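You operate a simulated robot arm through the tools that you are given. There is no shell and no other tool. Be economical: measure what you need, move in short steps, check, and stop when the job is done.

The job below is to be done with a simulated robot arm. You get a single attempt, and the scene is never put back.

JOB
Fetch the pink spool from the top of the blue table and set it in the tray on the top of the teal bench. Fetch the white chalk from the top of the teal bench and stand it on the top of the drawer unit. Close the right red drawer. Stack the jar marked "Grease" from the top of the grey cabinet on top of the jar labelled "Talc". The order is free. Set down upright: spool, chalk.

It is judged by the outcome, as a careful person would: the job done as asked, and still so three seconds after it is handed in. It fails if anything else is knocked over, pushed out of place, dropped, spilled or broken.

ROBOT AND FRAMES
A 7-joint arm with a two-finger gripper on a trunk, on a base that drives. Base frame: it is fixed to the floor where the robot stands at the start and does not move with it; the origin is under the middle of the robot, x ahead of it, y to its left, z up; the surface under the hand at the start is at about z = 800. Units: mm, rad, N and s.
With the tool pointing down near the work surface it reaches from about 300 to 740 mm from the robot's upright axis, wherever it stands. Its first joint turns from -2.897 to 2.897 rad. Places, roughly: chalk [2250, 2750, 1000]; jar [6000, -2000, 750]; right red drawer [200, -2600, 700]; spool [500, 0, 750]; top of the drawer unit (23x30 cm) [3040, 820, 1100]; tray (17x17x5 cm) [2700, 2800, 900]. Payload 2.94 kg.
Tool frame: the origin (TCP) lies between the finger pads and is the grasp point; the fingertips stand 30 mm ahead of it; z points along the fingers, y is the line along which they close. The gripper opens to 138 mm. The gripper's body begins 109 mm behind the TCP.
Orientation is that of the tool frame in the base frame, as [roll, pitch, yaw] about the fixed x, y, z axes, in that order (R = Rz(yaw) Ry(pitch) Rx(roll)). With the fingers straight down and closing along the base's y, the tool's x points along the base's -x, its y along +y and its z along -z.

CONTROLS
- The arm moves only by the tool step_arm. Its argument "motion" is a list of rows, each an object (a shift or turn left out is 0, a gripper value left out holds the last) with "rot": the turn, a rotation vector about the base's x, y, z in rad, a list of three; "translation": the shift along the base's x, y, z in mm, a list of three; "fingers": the finger opening in mm, from 0 to 138. In form: [{"rot": [ax, ay, az], "translation": [dx, dy, dz], "fingers": fingers}, ...]. A call has 1 to 12 rows; each row is the pose to reach, as a shift and turn from the pose commanded when the call began. Rows are played at 5 a second. More than 50 mm and 0.15 rad between two rows, or a gripper value outside its range, and nothing of the call is played. Where a pose cannot be reached the arm comes as near as it can. A force on the tool above 40 N (or 10 N above the force at the start of the call, whichever is more), or a blocked arm, ends the call early, and 0.2 s more pass. The fingers move at their own pace and stop on an object; they squeeze with about 39 N. The grip force told is the motor's: it shows also when the fingers shut on nothing. Time passes only in rows, and 0.2 s behind the last, so rows that repeat a pose let the fingers close. It gives the time, the measured TCP pose, the force on the tool (base axes), the opening and the grip force at its end, in the units of the frame above (readings bear some noise), with the torque about the TCP (base axes, N m) and any sound that the robot's microphone picked up, and new pictures: "views" is both (left out), scene, wrist or none.
- Cameras (640 x 400 px; columns grow to the right, rows downward): "scene" is now at [0.7, 89.9, 1446.2]; the picture's right is [-0.37, -0.93, 0.00], its down [-0.53, 0.21, -0.82] and it looks along [0.76, -0.31, -0.57] (base axes); focal length 272 px, centre (320, 200). "wrist" rides on the gripper at [71, 19, -146] in the tool frame; the picture's right is [-0.26, 0.97, 0.00], its down [-0.85, -0.23, -0.48] and it looks along [-0.46, -0.12, 0.88] (tool axes); focal length 280 px, centre (320, 200). There is no depth. A picture from a camera that has moved, and an enlarged one, comes with that camera's place and axes in the base frame and with its lens. The place of the scene camera against the robot may be out by one fixed shift of up to 25 mm in any direction.
- move_column(by): slides the trunk up (or, below 0, down) by that many mm; the arm and the scene camera ride with it, the base frame stays. It gives what a move gives, with no picture.
- roll_base(legs): drives the robot by 1 to 6 legs, each [ahead, left, turn to the left] in mm, mm and rad, along the robot's own axes; the way and the turn of a leg run together, so that a leg with both is an arc; at most 1500 mm and 3.142 rad a leg. The arm and the cameras ride along, it lands a little off, and it stops where it bumps. It gives what a move gives, and a new picture of the scene camera.
- head_to(pan, tilt): turns the head with the scene camera to pan (to the left, within 1.501 rad either way) and tilt (down, from -0.506 to 1.204), counted from straight ahead of the robot. It gives what a move gives, and a new picture of the scene camera.
- close_up(camera, box): a new picture of the part [left, top, right, bottom] of that camera's present view, enlarged. It takes no simulated time.
- job_done(): hands the job in; it is judged then, once.

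Go step by step. Nothing tells you exact positions but the pictures and the camera data: compare them with the known pose of the tool, close in by small moves and look again before you grip or let go. The budget is 165 turns and 260 pictures, counting those below and the enlarged ones. Unless the task says otherwise, let go and move clear before handing in, and close with one line.

The tools are called after ">>>" as name(argument=value, ...) on one line, values as JSON. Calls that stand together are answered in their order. step_arm: Moves the arm, as the interface text tells. Its arguments: {"type":"object","properties":{"motion":{"type":"array","items":{"type":"object","properties":{"rot":{"type":"array","items":{"type":"number"}},"translation":{"type":"array","items":{"type":"number"}},"fingers":{"type":"number"}}}},"views":{"type":"string","enum":["both","scene","wrist","none"]}},"required":["motion"]} The other tools are called the same way: move_column (by) slides the trunk up or down; roll_base (legs) drives the base; head_to (pan, tilt) turns the head that bears the scene camera; close_up (camera, box) takes an enlarged picture of a part of a camera's view; job_done () hands the job in.

At the start:

```text
time: 0.0
ee_pos: [389.7, -113.5, 1146.9]
tcp_rot: [3.141, 0.0, -3.14]
wrist_force: [-0.2, -1.1, -0.8]
ft_torque: [0.01, -0.02, -0.01]
opening: 138.0
grip_force: 0.1
trunk travel left (down, up): [-275.0, 179.0]
robot x, y, heading: [0.3, 0.3, 0.001]
head pan, tilt: [-0.384, 0.609]
```

scene: 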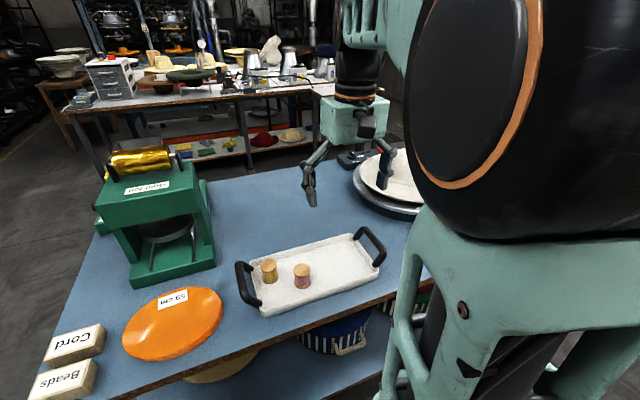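
wrist: 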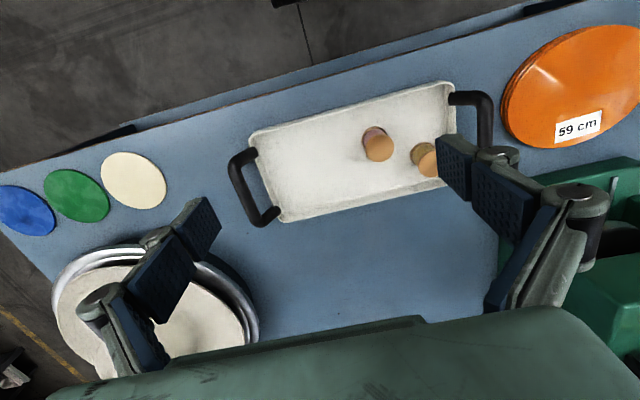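

I see two small spools in the white tray on the blue table, one of which looks pink. I'll enlarge both views to tell them apart.

>>> close_up(camera="scene", box=[220, 220, 400, 330])

>>> close_up(camera="wrist", box=[320, 90, 480, 190])

```text
3.56 times, centred on (310, 275) of scene
camera zoom: at [0.7, 89.9, 1446.2], right [-0.37, -0.93, 0.0], down [-0.53, 0.21, -0.82], along [0.76, -0.31, -0.57], focal length 966 px, centre (356, -67)
```

zoom: 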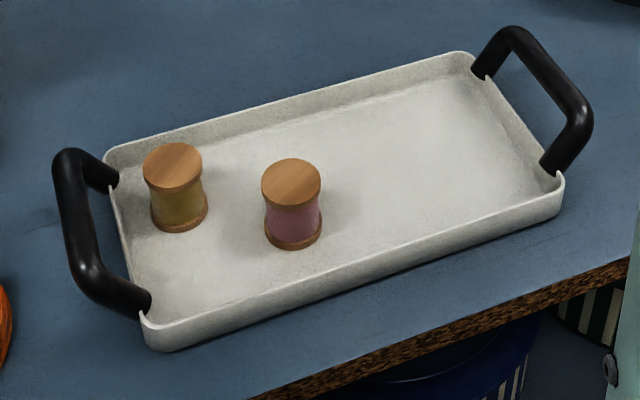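

```text
4.00 times, centred on (400, 140) of wrist
camera zoom: at [317.9, -93.9, 1292.8], right [0.26, 0.97, 0.0], down [0.85, -0.23, 0.48], along [0.46, -0.12, -0.88], focal length 1122 px, centre (0, 440)
```

zoom: 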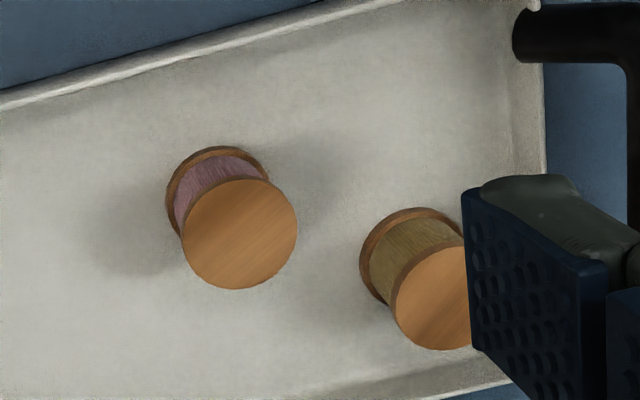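

The pink spool is the one nearer the tray's middle, at about (480, -35) with its top near z = 855; the yellow one is about 93 mm away. I'll move above the pink one and look again.

>>> step_arm(motion=[{"translation": [18, 16, -38]}, {"translation": [36, 32, -76]}, {"translation": [54, 48, -114]}, {"translation": [72, 64, -152]}, {"translation": [91, 78, -190], "fingers": 90}, {"translation": [91, 78, -190]}])

```text
time: 1.4
ee_pos: [478.9, -35.2, 955.5]
tcp_rot: [-3.141, -0.001, 3.141]
wrist_force: [0.5, -0.5, 0.4]
ft_torque: [0.0, 0.01, 0.04]
opening: 90.1
grip_force: 0.1
trunk travel left (down, up): [-275.0, 179.0]
robot x, y, heading: [-1.1, -0.5, -0.002]
head pan, tilt: [-0.384, 0.609]
camera scene: at [0.9, 90.0, 1446.2], right [-0.37, -0.93, 0.0], down [-0.53, 0.21, -0.82], along [0.76, -0.31, -0.57], focal length 272 px, centre (320, 200)
camera wrist: at [408.6, -16.2, 1102.1], right [0.26, 0.96, 0.0], down [0.85, -0.23, 0.48], along [0.46, -0.12, -0.88], focal length 280 px, centre (320, 200)
```

scene: 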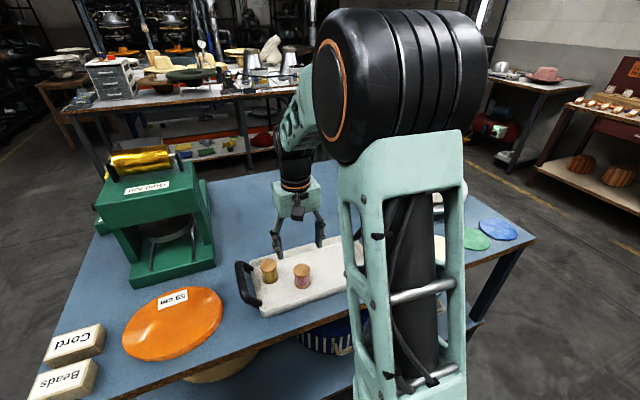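
wrist: 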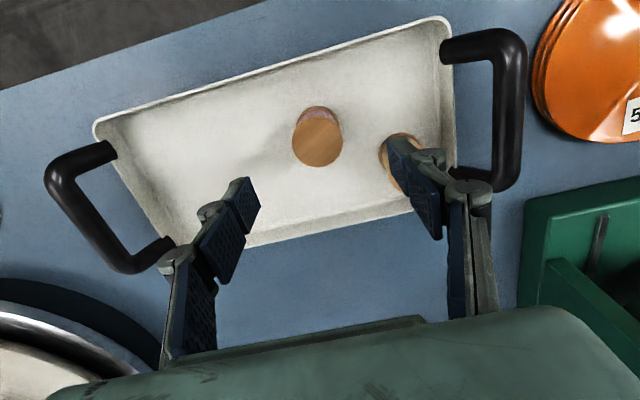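

The spool's top centre projects to (480, -37), almost straight below the tool. I'll go down around it and close.

>>> step_arm(motion=[{"translation": [1, -1, -40], "fingers": 76}, {"translation": [1, -1, -75]}, {"translation": [1, -1, -95]}], views="both")

```text
time: 2.2
ee_pos: [479.0, -36.2, 860.6]
tcp_rot: [3.141, 0.0, -3.141]
wrist_force: [0.2, -0.2, -1.0]
ft_torque: [-0.01, -0.04, -0.01]
opening: 75.9
grip_force: 0.1
trunk travel left (down, up): [-275.0, 179.0]
robot x, y, heading: [2.2, 1.3, 0.001]
head pan, tilt: [-0.384, 0.609]
camera scene: at [0.8, 89.9, 1446.3], right [-0.37, -0.93, 0.0], down [-0.53, 0.21, -0.82], along [0.76, -0.31, -0.57], focal length 272 px, centre (320, 200)
camera wrist: at [409.2, -17.9, 1006.1], right [0.26, 0.97, 0.0], down [0.85, -0.23, 0.48], along [0.46, -0.12, -0.88], focal length 280 px, centre (320, 200)
```

scene: 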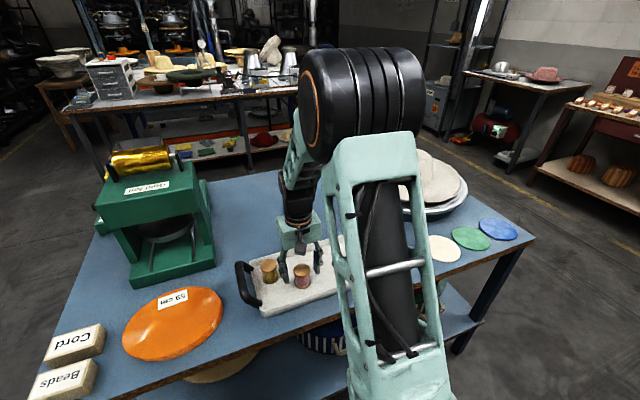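
wrist: 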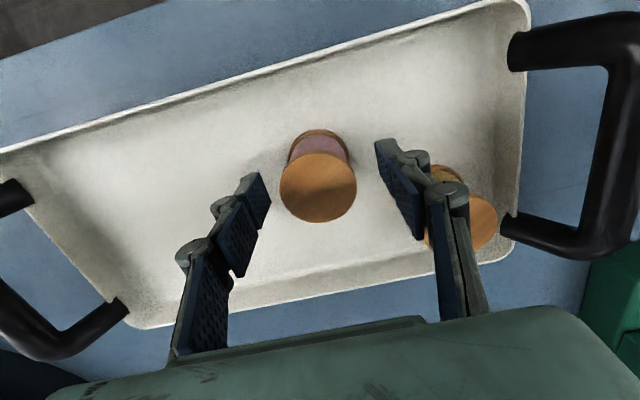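

The spool is centred between the fingers with its top at about z = 855. I'll go down to 843 and grip.

>>> step_arm(motion=[{"translation": [0, 0, -10]}, {"translation": [0, 0, -19]}, {"translation": [0, 0, -19], "fingers": 0}, {"translation": [0, 0, -19]}, {"translation": [0, 0, -19]}], views="wrist")

```text
time: 3.4
ee_pos: [479.9, -36.0, 842.2]
tcp_rot: [3.141, 0.0, 3.141]
wrist_force: [-0.1, -0.1, 0.6]
ft_torque: [0.01, 0.01, -0.01]
opening: 43.5
grip_force: 39.0
trunk travel left (down, up): [-275.0, 179.0]
robot x, y, heading: [-0.4, -1.2, 0.0]
head pan, tilt: [-0.384, 0.609]
camera wrist: at [409.7, -17.4, 987.6], right [0.26, 0.96, 0.0], down [0.85, -0.23, 0.48], along [0.46, -0.12, -0.88], focal length 280 px, centre (320, 200)
```

wrist: 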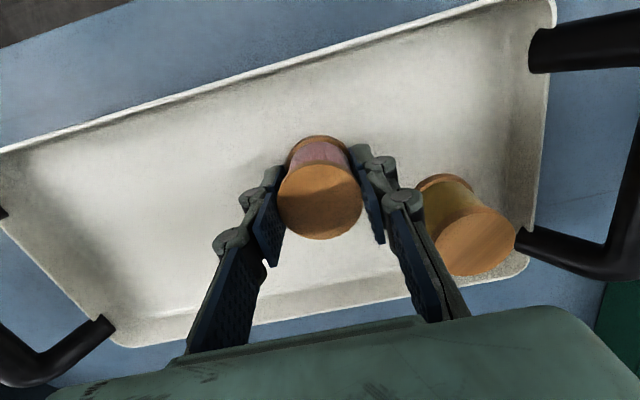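

Gripped at 43.5 mm. I'll lift straight up and draw the arm in for driving.

>>> step_arm(motion=[{"translation": [0, 0, 40]}, {"translation": [0, 0, 80]}, {"translation": [0, 0, 125]}, {"translation": [0, 0, 170]}, {"translation": [0, 0, 215]}, {"translation": [0, 0, 260]}, {"translation": [-20, 0, 300]}, {"translation": [-50, 0, 320]}, {"translation": [-90, 0, 330]}, {"translation": [-110, 0, 330]}], views="wrist")

>>> head_to(pan=0.7, tilt=0.35)

>>> head_to(pan=1.5, tilt=0.45)

>>> head_to(pan=-1.4, tilt=0.45)

```text
time: 5.6
ee_pos: [368.6, -34.0, 1172.5]
tcp_rot: [-3.142, -0.001, -3.141]
wrist_force: [0.2, -0.3, 0.1]
ft_torque: [-0.01, -0.01, 0.02]
opening: 0.0
grip_force: 28.3
trunk travel left (down, up): [-275.0, 179.0]
robot x, y, heading: [-1.6, -3.3, -0.001]
head pan, tilt: [-0.384, 0.609]
camera wrist: at [299.0, -16.3, 1318.0], right [0.26, 0.97, 0.0], down [0.85, -0.23, 0.48], along [0.46, -0.12, -0.88], focal length 280 px, centre (320, 200)
```

wrist: 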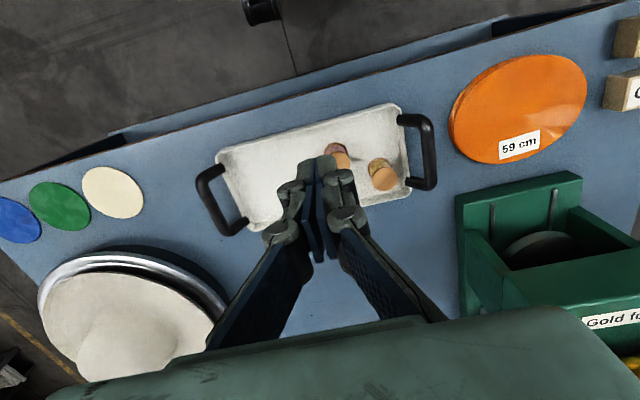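

```text
time: 6.9
ee_pos: [371.6, -34.3, 1169.0]
tcp_rot: [-3.141, -0.007, -3.141]
wrist_force: [0.0, -0.3, 0.0]
ft_torque: [0.03, 0.01, 0.01]
opening: 0.0
grip_force: 27.9
trunk travel left (down, up): [-275.0, 179.0]
robot x, y, heading: [0.3, 2.2, -0.003]
head pan, tilt: [0.7, 0.351]
camera scene: at [10.7, 110.7, 1464.0], right [-0.13, -0.99, 0.0], down [-0.4, 0.05, -0.92], along [0.91, -0.12, -0.4], focal length 272 px, centre (320, 200)
```

scene: 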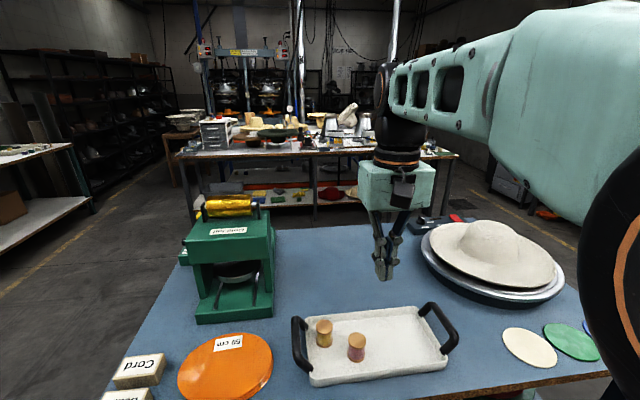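

```text
time: 8.1
ee_pos: [372.2, -35.0, 1169.2]
tcp_rot: [-3.141, -0.009, -3.141]
wrist_force: [-0.2, -0.1, 0.2]
ft_torque: [0.0, 0.01, -0.01]
opening: 0.0
grip_force: 29.1
trunk travel left (down, up): [-275.0, 179.0]
robot x, y, heading: [1.0, -2.1, 0.004]
head pan, tilt: [1.499, 0.45]
camera scene: at [10.7, 110.7, 1464.0], right [-0.13, -0.99, 0.0], down [-0.4, 0.05, -0.92], along [0.91, -0.12, -0.4], focal length 272 px, centre (320, 200)
```

scene: 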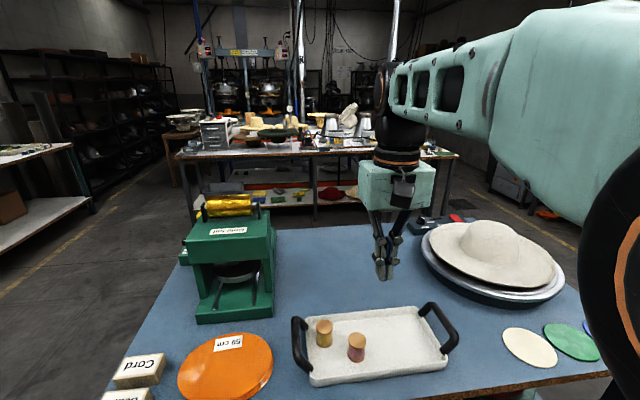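

```text
time: 10.6
ee_pos: [372.0, -34.5, 1171.2]
tcp_rot: [3.14, 0.0, -3.141]
wrist_force: [0.5, -0.2, 0.0]
ft_torque: [-0.02, -0.01, -0.02]
opening: 0.2
grip_force: 28.3
trunk travel left (down, up): [-275.0, 179.0]
robot x, y, heading: [-0.6, -1.6, -0.002]
head pan, tilt: [-1.4, 0.45]
camera scene: at [-65.3, 32.3, 1460.5], right [-0.99, -0.17, 0.0], down [-0.07, 0.43, -0.9], along [0.15, -0.89, -0.44], focal length 272 px, centre (320, 200)
```

scene: 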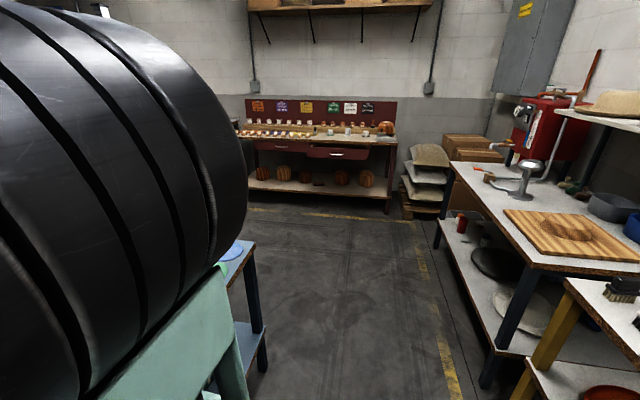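

The spool slipped out of the grip and is still standing in the tray; the fingers are empty. I'll open, go back over it and look at how it stands.

>>> head_to(pan=-0.3, tilt=0.7)

>>> step_arm(motion=[{"translation": [25, 0, -40], "fingers": 90}, {"translation": [50, 0, -80]}, {"translation": [75, 0, -120]}, {"translation": [100, 0, -160]}, {"translation": [110, 0, -200]}, {"translation": [110, 0, -240]}, {"translation": [110, 0, -260]}])

>>> close_up(camera="wrist", box=[240, 100, 480, 250])

>>> close_up(camera="scene", box=[220, 180, 380, 280])

```text
time: 11.9
ee_pos: [370.7, -34.2, 1170.4]
tcp_rot: [3.142, 0.001, -3.141]
wrist_force: [0.8, 0.5, -0.7]
ft_torque: [-0.01, -0.01, -0.03]
opening: 0.0
grip_force: 28.2
trunk travel left (down, up): [-275.0, 179.0]
robot x, y, heading: [-1.7, 1.1, -0.002]
head pan, tilt: [-0.3, 0.7]
camera scene: at [0.1, 97.3, 1438.5], right [-0.3, -0.95, 0.0], down [-0.61, 0.19, -0.77], along [0.73, -0.23, -0.64], focal length 272 px, centre (320, 200)
```

scene: 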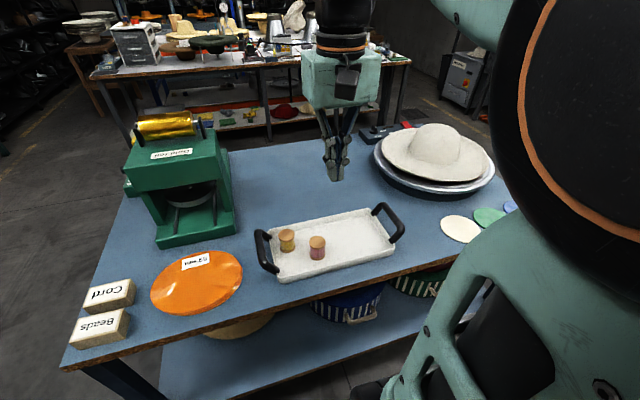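

```text
time: 13.5
ee_pos: [479.4, -37.4, 912.8]
tcp_rot: [-3.141, 0.0, 3.141]
wrist_force: [0.1, 0.3, 0.1]
ft_torque: [-0.02, 0.02, 0.04]
opening: 89.7
grip_force: 0.1
trunk travel left (down, up): [-275.0, 179.0]
robot x, y, heading: [3.8, 3.5, -0.004]
head pan, tilt: [-0.3, 0.7]
camera scene: at [0.2, 97.8, 1438.4], right [-0.3, -0.96, 0.0], down [-0.62, 0.19, -0.76], along [0.73, -0.23, -0.64], focal length 272 px, centre (320, 200)
camera wrist: at [409.5, -18.0, 1058.0], right [0.26, 0.96, 0.0], down [0.85, -0.23, 0.48], along [0.46, -0.12, -0.88], focal length 280 px, centre (320, 200)
```

scene: 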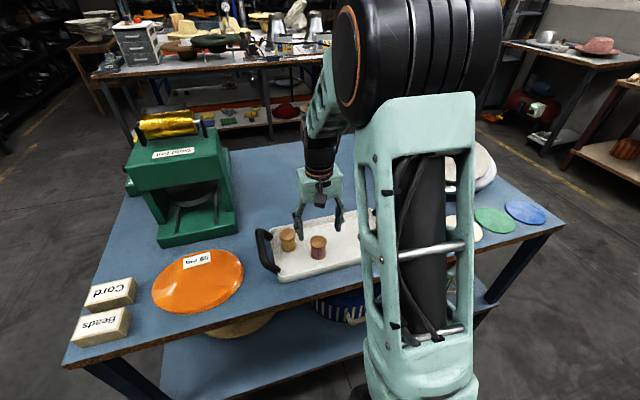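
wrist: 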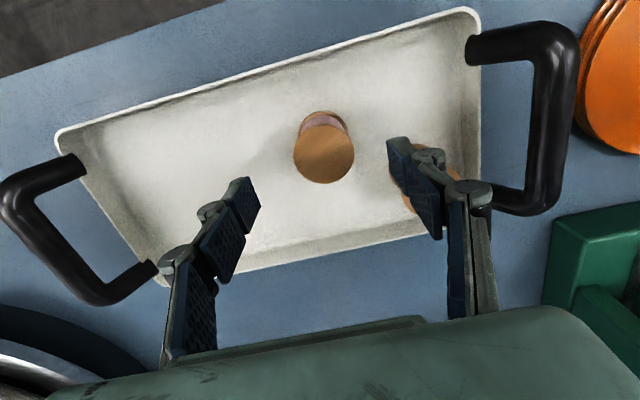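

```text
2.67 times, centred on (360, 175) of wrist
camera zoom: at [409.5, -18.0, 1058.0], right [0.26, 0.96, 0.0], down [0.85, -0.23, 0.48], along [0.46, -0.12, -0.88], focal length 748 px, centre (213, 267)
```

zoom: 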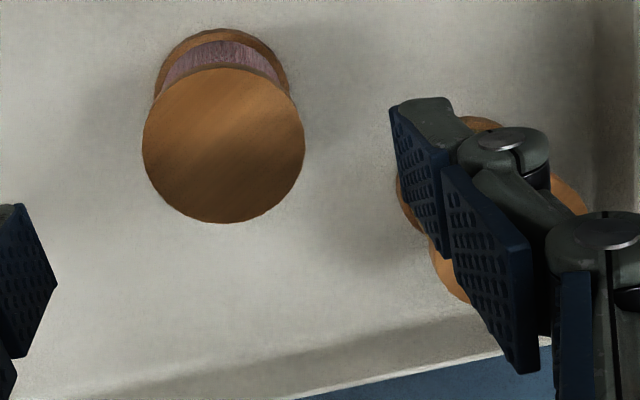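

```text
4.00 times, centred on (300, 230) of scene
camera zoom: at [0.2, 97.8, 1438.4], right [-0.3, -0.96, 0.0], down [-0.62, 0.19, -0.76], along [0.73, -0.23, -0.64], focal length 1087 px, centre (400, 80)
```

zoom: 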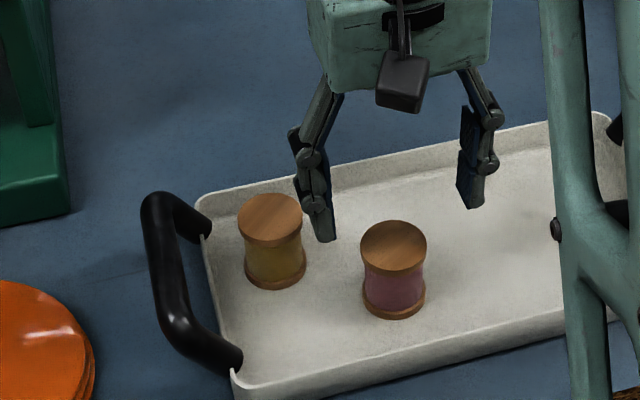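

The spool still stands at about (479, -34). I'll regrip a bit lower, let the grip settle and lift slowly with a check.

>>> step_arm(motion=[{"translation": [0, 3, -35], "fingers": 70}, {"translation": [0, 3, -60]}, {"translation": [0, 3, -70]}, {"translation": [0, 3, -74]}, {"translation": [0, 3, -76]}, {"translation": [0, 3, -76], "fingers": 0}, {"translation": [0, 3, -76]}, {"translation": [0, 3, -76]}, {"translation": [0, 3, -76]}], views="wrist")

>>> step_arm(motion=[{"translation": [0, 0, 2]}, {"translation": [0, 0, 5]}, {"translation": [0, 0, 9]}, {"translation": [0, 0, 14]}, {"translation": [0, 0, 20]}, {"translation": [0, 0, 26]}], views="both")

```text
time: 15.5
ee_pos: [481.4, -33.7, 836.1]
tcp_rot: [3.141, -0.001, 3.141]
wrist_force: [0.3, 0.5, 0.0]
ft_torque: [-0.02, 0.0, 0.0]
opening: 43.3
grip_force: 38.4
trunk travel left (down, up): [-275.0, 179.0]
robot x, y, heading: [-0.1, -1.1, -0.0]
head pan, tilt: [-0.3, 0.7]
camera wrist: at [410.5, -14.1, 982.4], right [0.26, 0.97, 0.0], down [0.85, -0.23, 0.48], along [0.46, -0.12, -0.88], focal length 280 px, centre (320, 200)
```

wrist: 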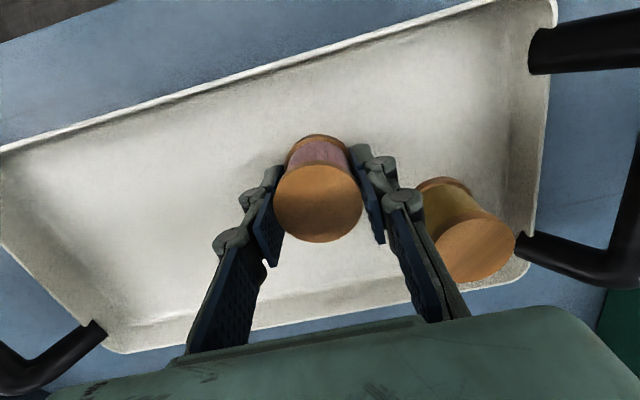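

```text
time: 16.9
ee_pos: [480.4, -32.4, 862.1]
tcp_rot: [-3.141, 0.001, -3.141]
wrist_force: [-0.1, -0.5, -0.5]
ft_torque: [0.0, -0.01, -0.01]
opening: 43.5
grip_force: 38.7
trunk travel left (down, up): [-275.0, 179.0]
robot x, y, heading: [1.3, -2.5, -0.001]
head pan, tilt: [-0.3, 0.7]
camera scene: at [0.2, 97.8, 1438.3], right [-0.3, -0.96, 0.0], down [-0.62, 0.19, -0.76], along [0.73, -0.23, -0.64], focal length 272 px, centre (320, 200)
camera wrist: at [409.4, -14.0, 1008.4], right [0.26, 0.97, 0.0], down [0.85, -0.23, 0.48], along [0.46, -0.12, -0.88], focal length 280 px, centre (320, 200)
```

scene: 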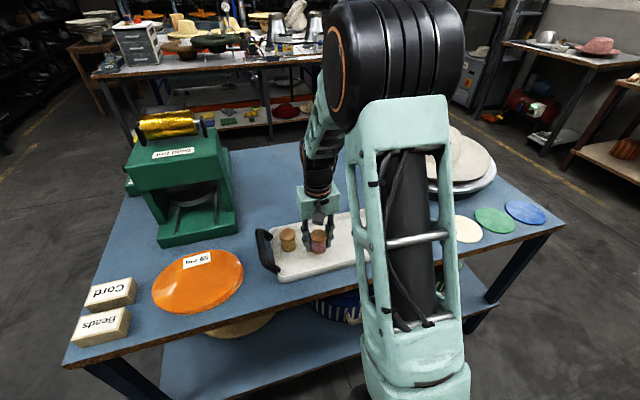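
wrist: 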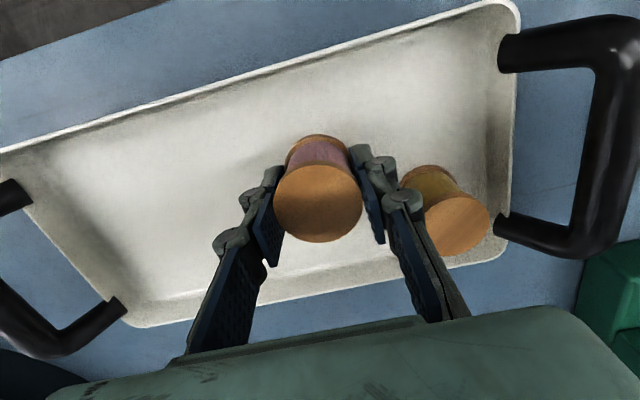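

The spool is now lifting with the gripper. I'll keep raising gently and pull in.

>>> step_arm(motion=[{"translation": [0, 0, 15]}, {"translation": [0, 0, 35]}, {"translation": [0, 0, 60]}, {"translation": [0, 0, 85]}, {"translation": [0, 0, 110]}, {"translation": [0, 0, 135]}, {"translation": [0, 0, 160]}, {"translation": [0, 0, 185]}, {"translation": [0, 0, 210]}, {"translation": [-10, 0, 230]}, {"translation": [-20, 0, 245]}, {"translation": [-30, 0, 255]}], views="wrist")

>>> step_arm(motion=[{"translation": [-15, 0, 5]}, {"translation": [-35, 0, 10]}, {"translation": [-55, 0, 20]}, {"translation": [-75, 0, 30]}, {"translation": [-90, 0, 40]}], views="wrist")

>>> head_to(pan=0.6, tilt=0.4)

>>> head_to(pan=1.4, tilt=0.5)

```text
time: 19.5
ee_pos: [449.4, -33.4, 1117.4]
tcp_rot: [-3.141, 0.001, 3.14]
wrist_force: [0.2, 1.3, 0.0]
ft_torque: [0.0, -0.01, 0.0]
opening: 43.4
grip_force: 39.0
trunk travel left (down, up): [-275.0, 179.0]
robot x, y, heading: [0.7, 0.6, 0.004]
head pan, tilt: [-0.3, 0.7]
camera wrist: at [378.6, -13.7, 1264.2], right [0.26, 0.96, 0.0], down [0.85, -0.23, 0.48], along [0.46, -0.12, -0.88], focal length 280 px, centre (320, 200)
```

wrist: 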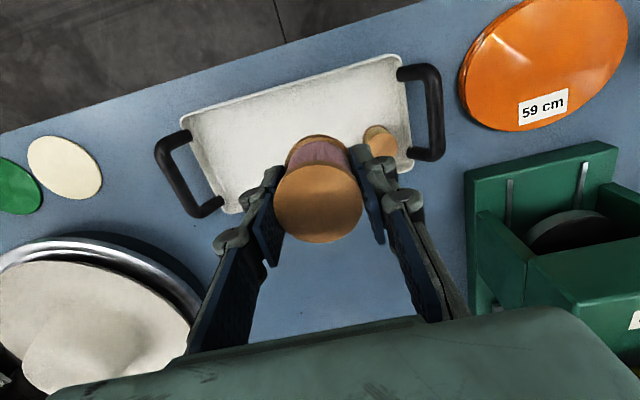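

```text
time: 20.7
ee_pos: [360.0, -35.1, 1152.5]
tcp_rot: [3.141, -0.02, 3.141]
wrist_force: [-1.2, 0.2, -0.1]
ft_torque: [0.0, 0.0, 0.02]
opening: 43.5
grip_force: 39.0
trunk travel left (down, up): [-275.0, 179.0]
robot x, y, heading: [2.5, -0.1, 0.003]
head pan, tilt: [-0.3, 0.7]
camera wrist: at [292.2, -16.5, 1299.5], right [0.26, 0.96, 0.0], down [0.86, -0.23, 0.46], along [0.44, -0.12, -0.89], focal length 280 px, centre (320, 200)
```

wrist: 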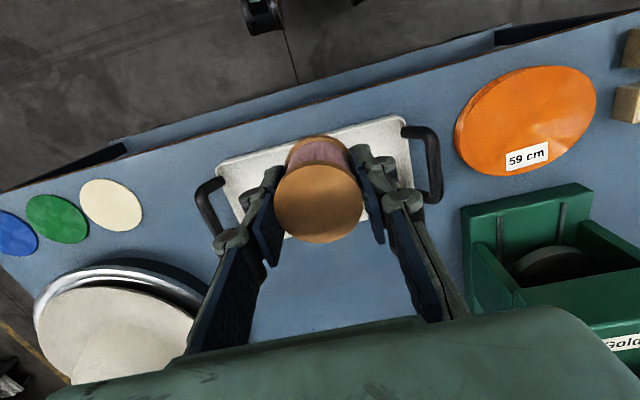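

```text
time: 21.9
ee_pos: [360.2, -34.5, 1154.0]
tcp_rot: [3.141, -0.01, -3.141]
wrist_force: [-0.1, 0.5, -1.1]
ft_torque: [0.0, -0.02, -0.02]
opening: 43.3
grip_force: 39.4
trunk travel left (down, up): [-275.0, 179.0]
robot x, y, heading: [0.5, -0.9, -0.002]
head pan, tilt: [0.6, 0.4]
camera scene: at [7.0, 96.4, 1460.2], right [-0.29, -0.96, 0.0], down [-0.42, 0.13, -0.9], along [0.86, -0.26, -0.44], focal length 272 px, centre (320, 200)
```

scene: 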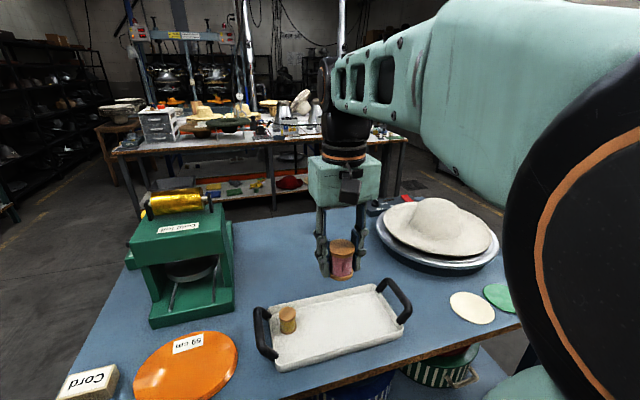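

```text
time: 23.0
ee_pos: [360.7, -35.0, 1154.1]
tcp_rot: [3.141, -0.01, 3.141]
wrist_force: [-0.6, 0.0, -0.9]
ft_torque: [-0.01, 0.04, 0.02]
opening: 43.6
grip_force: 38.6
trunk travel left (down, up): [-275.0, 179.0]
robot x, y, heading: [-1.9, 2.1, 0.004]
head pan, tilt: [1.4, 0.499]
camera scene: at [7.0, 96.5, 1460.2], right [-0.29, -0.96, 0.0], down [-0.42, 0.13, -0.9], along [0.86, -0.26, -0.44], focal length 272 px, centre (320, 200)
```

scene: 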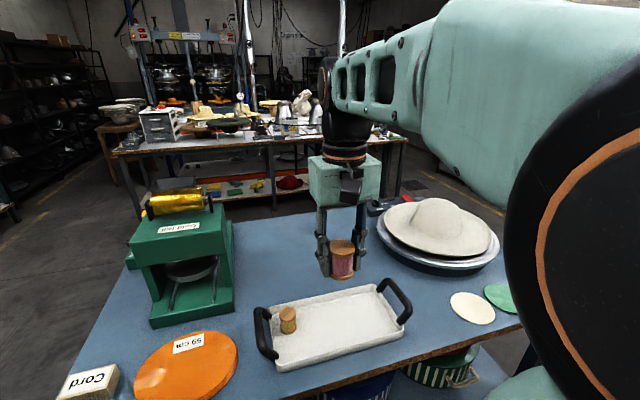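

The spool is held well now. The head pictures didn't follow the pan to the left, so I'll retry that once before driving.

>>> head_to(pan=1.0, tilt=0.3)

```text
time: 23.9
ee_pos: [359.6, -34.3, 1154.0]
tcp_rot: [-3.141, -0.012, -3.141]
wrist_force: [-0.5, -0.7, -0.8]
ft_torque: [0.02, 0.0, -0.01]
opening: 43.3
grip_force: 39.0
trunk travel left (down, up): [-275.0, 179.0]
robot x, y, heading: [0.6, 2.5, 0.0]
head pan, tilt: [1.0, 0.3]
camera scene: at [8.3, 97.1, 1467.3], right [-0.28, -0.96, 0.0], down [-0.35, 0.1, -0.93], along [0.89, -0.26, -0.37], focal length 272 px, centre (320, 200)
```

scene: 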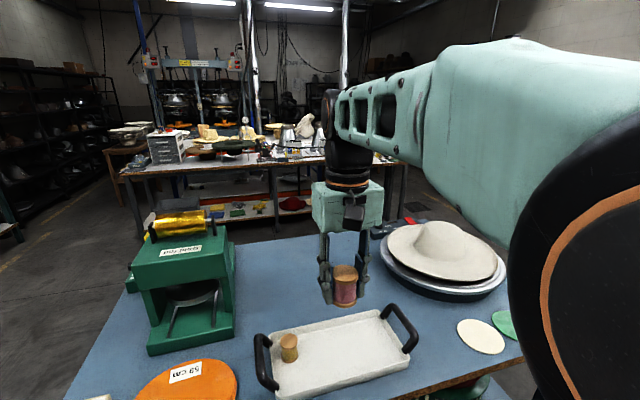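

Leftward panning is blocked by the arm's own build, so I'll look around by turning the base. I'll back off a bit first and turn left.

>>> head_to(pan=-0.35, tilt=0.5)

>>> roll_base(legs=[[-200, 0, 0], [0, 0, 1.2]])

```text
time: 25.4
ee_pos: [360.0, -34.1, 1158.6]
tcp_rot: [-3.141, 0.003, -3.141]
wrist_force: [-0.4, 0.2, -1.7]
ft_torque: [0.0, -0.03, 0.0]
opening: 43.3
grip_force: 38.4
trunk travel left (down, up): [-275.0, 179.0]
robot x, y, heading: [4.9, 4.2, 0.001]
head pan, tilt: [-0.351, 0.499]
camera scene: at [4.5, 90.0, 1458.8], right [-0.36, -0.93, 0.0], down [-0.42, 0.16, -0.89], along [0.83, -0.32, -0.45], focal length 272 px, centre (320, 200)
```

scene: 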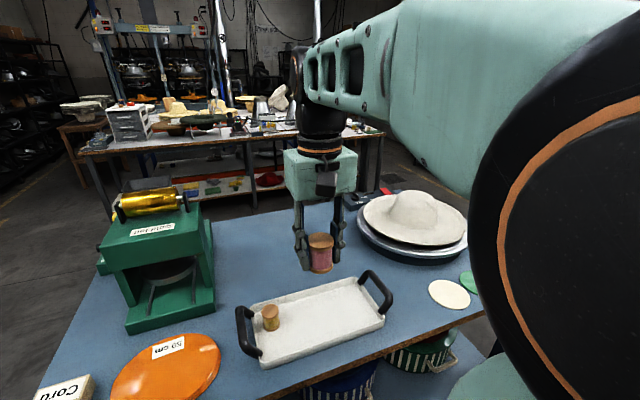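

```text
time: 30.0
ee_pos: [-37.5, 320.2, 1157.4]
tcp_rot: [-3.142, 0.0, -1.954]
wrist_force: [0.4, -0.1, -0.4]
ft_torque: [-0.01, 0.01, 0.0]
opening: 43.5
grip_force: 39.3
trunk travel left (down, up): [-275.0, 179.0]
robot x, y, heading: [-198.9, -1.2, 1.183]
head pan, tilt: [-0.351, 0.499]
camera scene: at [-297.2, 31.3, 1456.7], right [0.73, -0.68, 0.0], down [-0.32, -0.35, -0.88], along [0.6, 0.65, -0.47], focal length 272 px, centre (320, 200)
```

scene: 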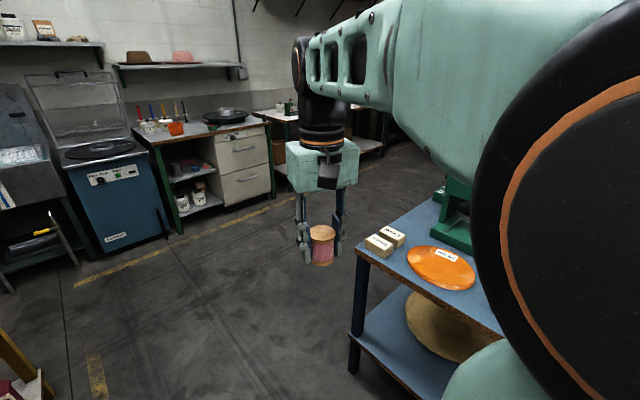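

Floor to the left of the blue table is clear. I'll drive past the table's corner and turn to look toward the teal bench.

>>> roll_base(legs=[[1000, 250, 0], [0, 0, -0.25]])

```text
time: 36.2
ee_pos: [186.5, 1287.7, 1158.9]
tcp_rot: [3.141, 0.0, -2.211]
wrist_force: [0.1, -0.2, -0.6]
ft_torque: [0.01, 0.0, -0.02]
opening: 43.1
grip_force: 38.5
trunk travel left (down, up): [-275.0, 179.0]
robot x, y, heading: [-56.8, 1020.4, 0.928]
head pan, tilt: [-0.351, 0.499]
camera scene: at [-136.5, 1072.8, 1456.4], right [0.54, -0.84, 0.0], down [-0.4, -0.26, -0.88], along [0.74, 0.47, -0.48], focal length 272 px, centre (320, 200)
```

scene: 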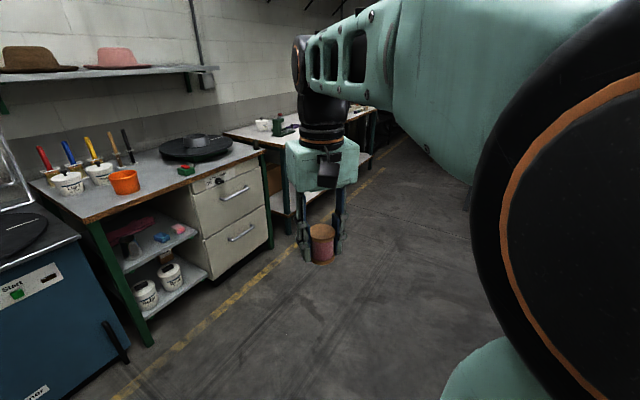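

The first wall bench has its front at about y = 2400, and the second bench beyond it must be the teal one. I'll drive on along the aisle and look again.

>>> roll_base(legs=[[1140, -770, 0]])

```text
time: 43.2
ee_pos: [1479.7, 1710.4, 1158.2]
tcp_rot: [3.141, 0.0, -2.241]
wrist_force: [-0.3, 0.3, -1.0]
ft_torque: [0.0, 0.04, -0.01]
opening: 43.5
grip_force: 38.5
trunk travel left (down, up): [-275.0, 179.0]
robot x, y, heading: [1231.7, 1448.9, 0.901]
head pan, tilt: [-0.351, 0.499]
camera scene: at [1152.0, 1505.9, 1456.3], right [0.51, -0.86, 0.0], down [-0.41, -0.25, -0.88], along [0.75, 0.45, -0.48], focal length 272 px, centre (320, 200)
```

scene: 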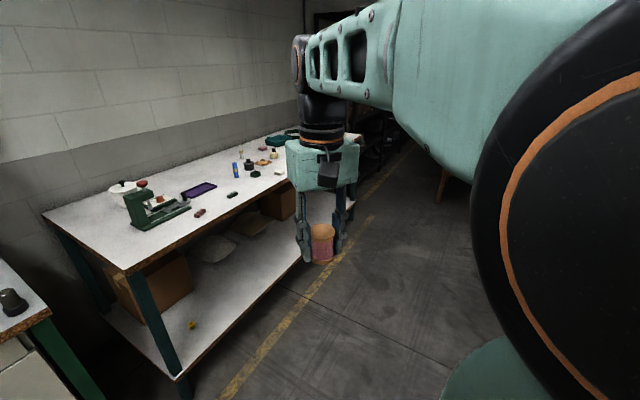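

The teal-legged bench runs along the wall with its top at about z = 820; chalk and tray should be near its far half. I'll drive alongside and turn to face it.

>>> roll_base(legs=[[1060, -720, 0], [0, 0, 0.67]])

```text
time: 51.8
ee_pos: [2478.1, 2190.3, 1158.3]
tcp_rot: [-3.141, 0.001, -1.559]
wrist_force: [0.5, 1.1, -1.2]
ft_torque: [-0.01, -0.02, -0.01]
opening: 43.3
grip_force: 39.3
trunk travel left (down, up): [-275.0, 179.0]
robot x, y, heading: [2449.7, 1831.9, 1.583]
head pan, tilt: [-0.351, 0.499]
camera scene: at [2344.8, 1822.3, 1456.3], right [0.94, -0.34, 0.0], down [-0.16, -0.45, -0.88], along [0.3, 0.83, -0.48], focal length 272 px, centre (320, 200)
```

scene: 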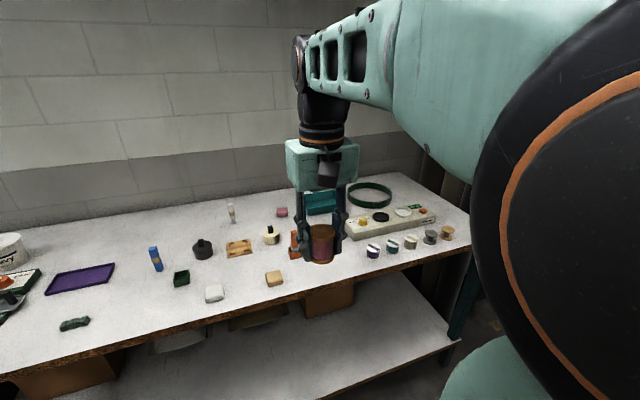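

>>> close_up(camera="scene", box=[120, 160, 480, 320])

>>> close_up(camera="scene", box=[200, 190, 320, 265])

```text
1.78 times, centred on (300, 240) of scene
camera zoom: at [2344.8, 1822.3, 1456.3], right [0.94, -0.34, 0.0], down [-0.16, -0.45, -0.88], along [0.3, 0.83, -0.48], focal length 483 px, centre (356, 129)
```

zoom: 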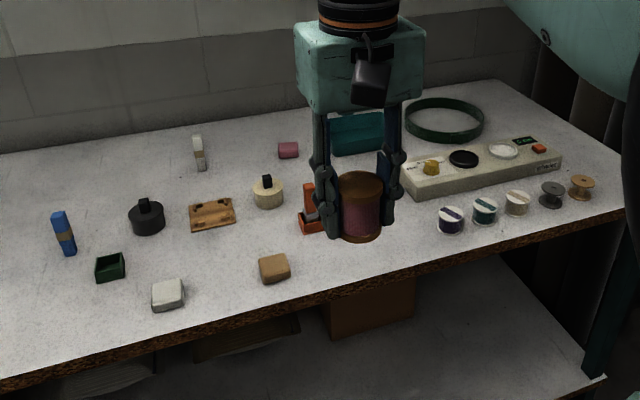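

```text
5.33 times, centred on (260, 228) of scene
camera zoom: at [2344.8, 1822.3, 1456.3], right [0.94, -0.34, 0.0], down [-0.16, -0.45, -0.88], along [0.3, 0.83, -0.48], focal length 1449 px, centre (640, 53)
```

zoom: 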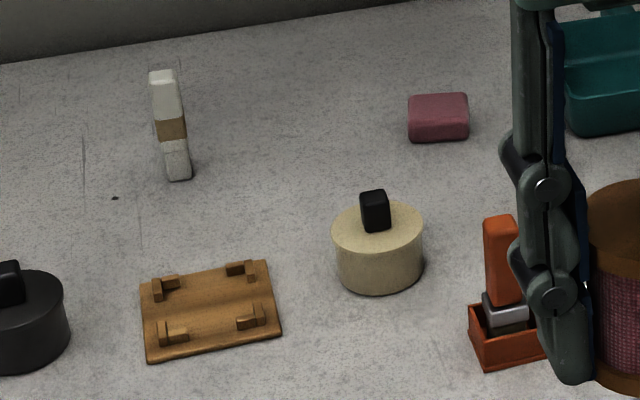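

I see the white chalk standing at about (2331, 2857) and the teal tray at about (2732, 2863), behind the gripper. I'll drive in front of the tray and look down to check the gap to the bench.

>>> roll_base(legs=[[225, -273, 0]])

>>> head_to(pan=-0.35, tilt=1.15)

>>> step_arm(motion=[{"translation": [0, 45, 0]}, {"translation": [0, 90, 0]}, {"translation": [0, 135, 0]}, {"translation": [0, 180, 0]}, {"translation": [0, 225, 0]}], views="both")

```text
time: 54.8
ee_pos: [2745.2, 2416.7, 1158.8]
tcp_rot: [3.141, -0.001, -1.557]
wrist_force: [-0.1, 0.3, 0.7]
ft_torque: [-0.03, 0.02, -0.02]
opening: 43.5
grip_force: 39.1
trunk travel left (down, up): [-275.0, 179.0]
robot x, y, heading: [2713.2, 2060.2, 1.591]
head pan, tilt: [-0.351, 0.499]
camera scene: at [2611.4, 2048.2, 1456.3], right [0.94, -0.34, 0.0], down [-0.16, -0.45, -0.88], along [0.3, 0.83, -0.48], focal length 272 px, centre (320, 200)
```

scene: 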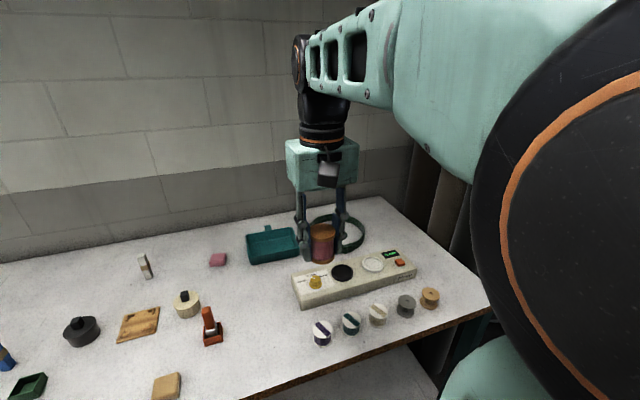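

```text
time: 55.8
ee_pos: [2744.1, 2416.3, 1157.2]
tcp_rot: [-3.141, -0.004, -1.558]
wrist_force: [-0.5, -0.5, -0.7]
ft_torque: [0.0, 0.0, 0.01]
opening: 43.5
grip_force: 38.8
trunk travel left (down, up): [-275.0, 179.0]
robot x, y, heading: [2714.7, 2059.1, 1.584]
head pan, tilt: [-0.351, 1.15]
camera scene: at [2612.2, 2044.9, 1446.8], right [0.93, -0.36, 0.0], down [-0.21, -0.53, -0.82], along [0.3, 0.77, -0.57], focal length 272 px, centre (320, 200)
```

scene: 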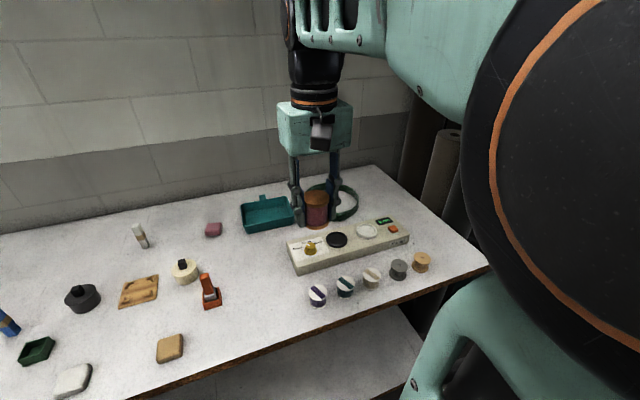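

```text
time: 57.0
ee_pos: [2744.6, 2642.1, 1158.3]
tcp_rot: [-3.141, -0.002, -1.558]
wrist_force: [0.3, 0.1, 0.0]
ft_torque: [0.02, 0.04, -0.01]
opening: 43.2
grip_force: 38.1
trunk travel left (down, up): [-275.0, 179.0]
robot x, y, heading: [2714.1, 2056.4, 1.576]
head pan, tilt: [-0.351, 1.15]
camera scene: at [2600.0, 2019.6, 1405.2], right [0.94, -0.33, 0.0], down [-0.3, -0.86, -0.41], along [0.14, 0.38, -0.91], focal length 272 px, centre (320, 200)
camera wrist: at [2726.1, 2571.6, 1304.5], right [-0.97, 0.25, 0.0], down [0.22, 0.85, 0.47], along [0.12, 0.46, -0.88], focal length 280 px, centre (320, 200)
```

scene: 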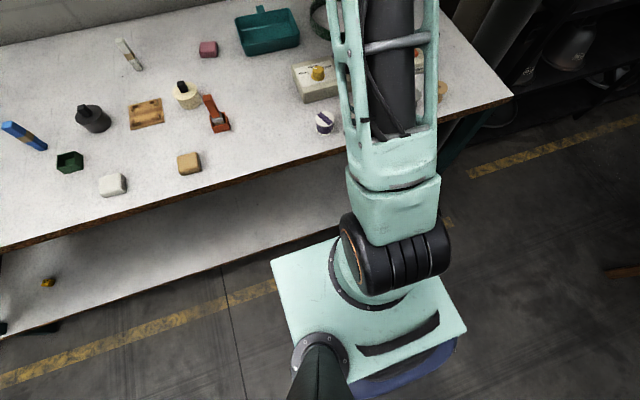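
wrist: 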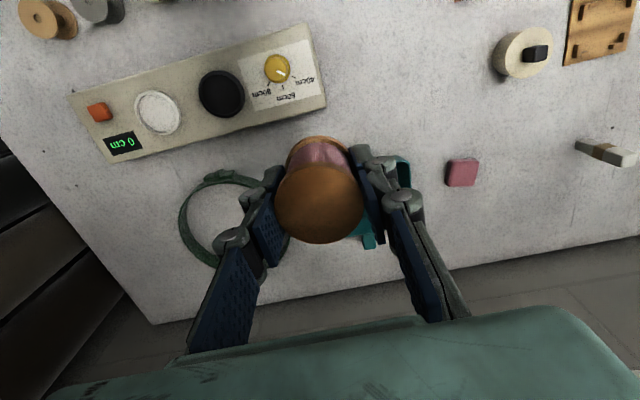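

The base front is about 50 mm from the bench, so it can't go much nearer. I'll shift the hand aside so that the wrist camera sees the tray clear of the fingers.

>>> step_arm(motion=[{"translation": [40, -20, -20]}, {"translation": [80, -40, -40]}, {"translation": [120, -60, -60]}, {"translation": [160, -60, -60]}], views="wrist")

>>> close_up(camera="wrist", box=[400, 80, 640, 230])

>>> close_up(camera="scene", box=[80, 0, 320, 150])

```text
time: 58.0
ee_pos: [2903.7, 2583.4, 1096.3]
tcp_rot: [-3.142, 0.0, -1.559]
wrist_force: [-0.3, -0.8, -1.1]
ft_torque: [0.03, 0.02, 0.0]
opening: 43.4
grip_force: 39.5
trunk travel left (down, up): [-275.0, 179.0]
robot x, y, heading: [2716.5, 2058.5, 1.585]
head pan, tilt: [-0.351, 1.15]
camera wrist: at [2885.7, 2511.7, 1242.8], right [-0.97, 0.25, 0.0], down [0.22, 0.85, 0.48], along [0.12, 0.46, -0.88], focal length 280 px, centre (320, 200)
```

wrist: 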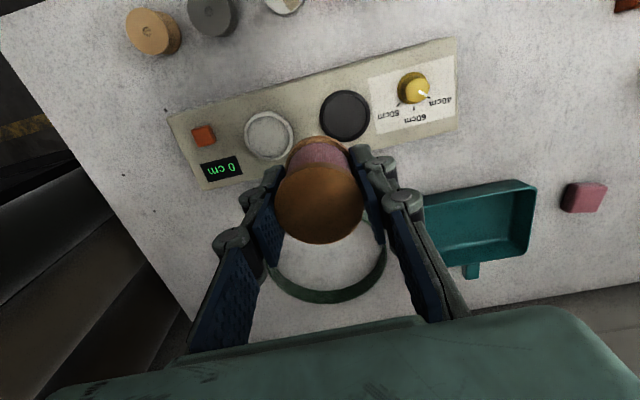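

```text
2.67 times, centred on (520, 155) of wrist
camera zoom: at [2885.7, 2511.7, 1242.8], right [-0.97, 0.25, 0.0], down [0.22, 0.85, 0.48], along [0.12, 0.46, -0.88], focal length 748 px, centre (-213, 320)
```

zoom: 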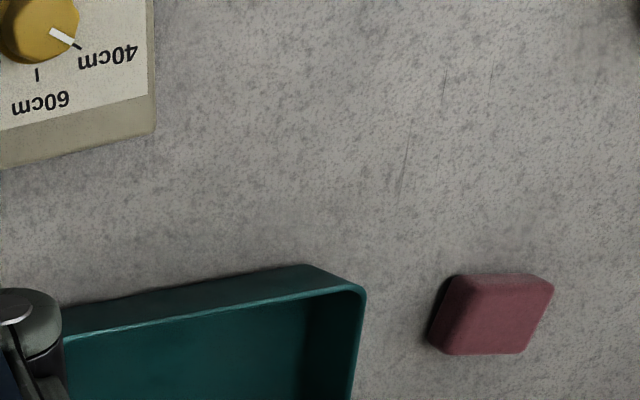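

```text
2.67 times, centred on (200, 75) of scene
camera zoom: at [2600.2, 2018.8, 1405.3], right [0.94, -0.33, 0.0], down [-0.3, -0.86, -0.41], along [0.14, 0.39, -0.91], focal length 724 px, centre (640, 533)
```

zoom: 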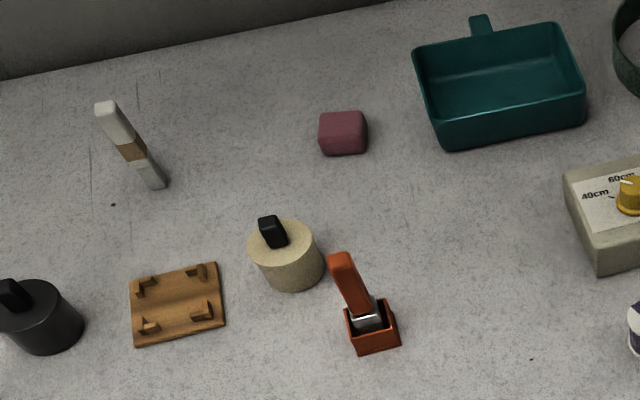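

The tray spans about x 2620–2790, y 2770–2900 with the rim near z = 865. I'll edge the base 25 mm nearer, then move over the tray's middle, still high.

>>> roll_base(legs=[[25, 0, 0]])

>>> step_arm(motion=[{"translation": [-45, 20, 0]}, {"translation": [-90, 45, 0]}, {"translation": [-130, 70, 0]}, {"translation": [-160, 105, 0]}, {"translation": [-180, 140, 0]}, {"translation": [-190, 175, -10]}, {"translation": [-199, 203, -20]}], views="both")

```text
time: 58.8
ee_pos: [2902.9, 2608.7, 1097.0]
tcp_rot: [3.141, -0.001, -1.557]
wrist_force: [-0.3, -0.1, -0.7]
ft_torque: [0.01, -0.04, 0.01]
opening: 43.3
grip_force: 39.1
trunk travel left (down, up): [-275.0, 179.0]
robot x, y, heading: [2719.0, 2081.2, 1.585]
head pan, tilt: [-0.351, 1.15]
camera scene: at [2599.7, 2044.2, 1405.2], right [0.94, -0.33, 0.0], down [-0.3, -0.86, -0.41], along [0.14, 0.39, -0.91], focal length 272 px, centre (320, 200)
```

scene: 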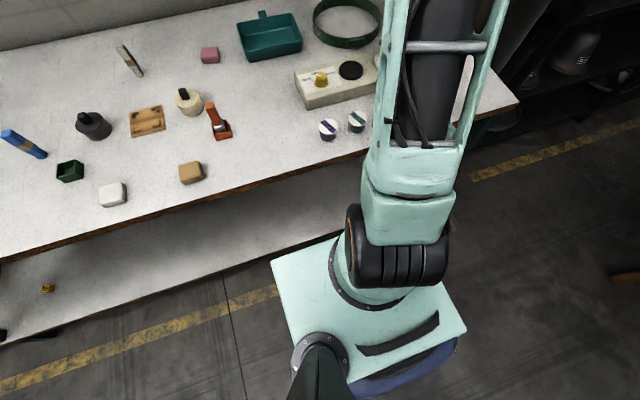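

```text
refused: row 2 steps farther than a row can; nothing moved
```

>>> step_arm(motion=[{"translation": [-40, 15, 0]}, {"translation": [-80, 35, 0]}, {"translation": [-115, 60, 0]}, {"translation": [-145, 90, 0]}, {"translation": [-170, 125, 0]}, {"translation": [-185, 165, -10]}, {"translation": [-199, 203, -20]}], views="both")

```text
time: 60.4
ee_pos: [2705.3, 2762.7, 1070.1]
tcp_rot: [3.142, -0.003, -1.561]
wrist_force: [-0.5, 0.4, -1.3]
ft_torque: [-0.01, 0.0, 0.0]
opening: 43.5
grip_force: 39.2
out of reach, approached as far as the arm can: row 6, 7
trunk travel left (down, up): [-275.0, 179.0]
robot x, y, heading: [2714.5, 2080.0, 1.588]
head pan, tilt: [-0.351, 1.15]
camera scene: at [2599.5, 2044.6, 1405.2], right [0.94, -0.33, 0.0], down [-0.3, -0.86, -0.41], along [0.14, 0.38, -0.91], focal length 272 px, centre (320, 200)
camera wrist: at [2686.3, 2691.4, 1215.7], right [-0.97, 0.25, 0.0], down [0.22, 0.85, 0.47], along [0.12, 0.46, -0.88], focal length 280 px, centre (320, 200)
```

scene: 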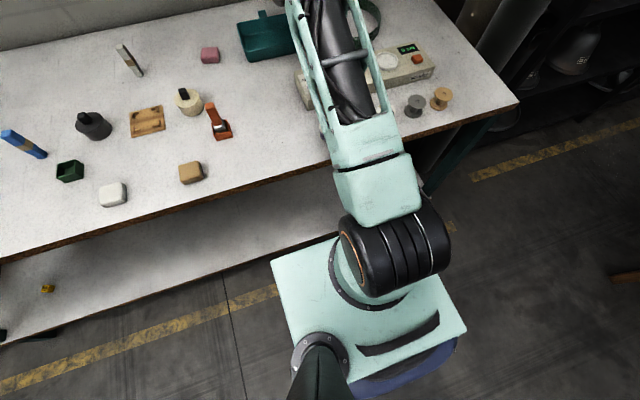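
wrist: 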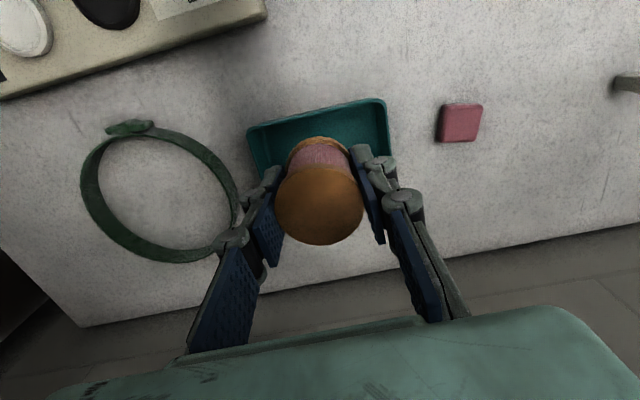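

At this height the arm tops out at y = 2763; the reach should grow lower down. The tray's front rim is at y ≈ 2760, centre x ≈ 2711. I'll lower to z = 960 and then extend.

>>> step_arm(motion=[{"translation": [2, 0, -40]}, {"translation": [4, -43, -80]}, {"translation": [5, -43, -117]}, {"translation": [5, -20, -117]}, {"translation": [5, 0, -117]}, {"translation": [5, 3, -117]}], views="wrist")

```text
refused: row 2 steps farther than a row can; nothing moved
```

>>> step_arm(motion=[{"translation": [2, -10, -35]}, {"translation": [4, -20, -70]}, {"translation": [5, -30, -100]}, {"translation": [5, -40, -117]}], views="wrist")

```text
time: 61.4
ee_pos: [2710.7, 2723.0, 953.6]
tcp_rot: [3.141, 0.002, -1.555]
wrist_force: [0.6, 0.1, 0.0]
ft_torque: [-0.02, 0.02, 0.0]
opening: 43.8
grip_force: 39.4
trunk travel left (down, up): [-275.0, 179.0]
robot x, y, heading: [2712.5, 2080.8, 1.586]
head pan, tilt: [-0.351, 1.15]
camera wrist: at [2691.6, 2651.3, 1099.1], right [-0.97, 0.25, 0.0], down [0.22, 0.85, 0.48], along [0.12, 0.46, -0.88], focal length 280 px, centre (320, 200)
```

wrist: 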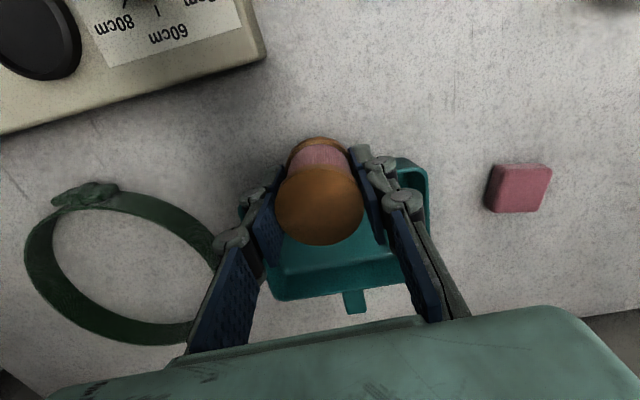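

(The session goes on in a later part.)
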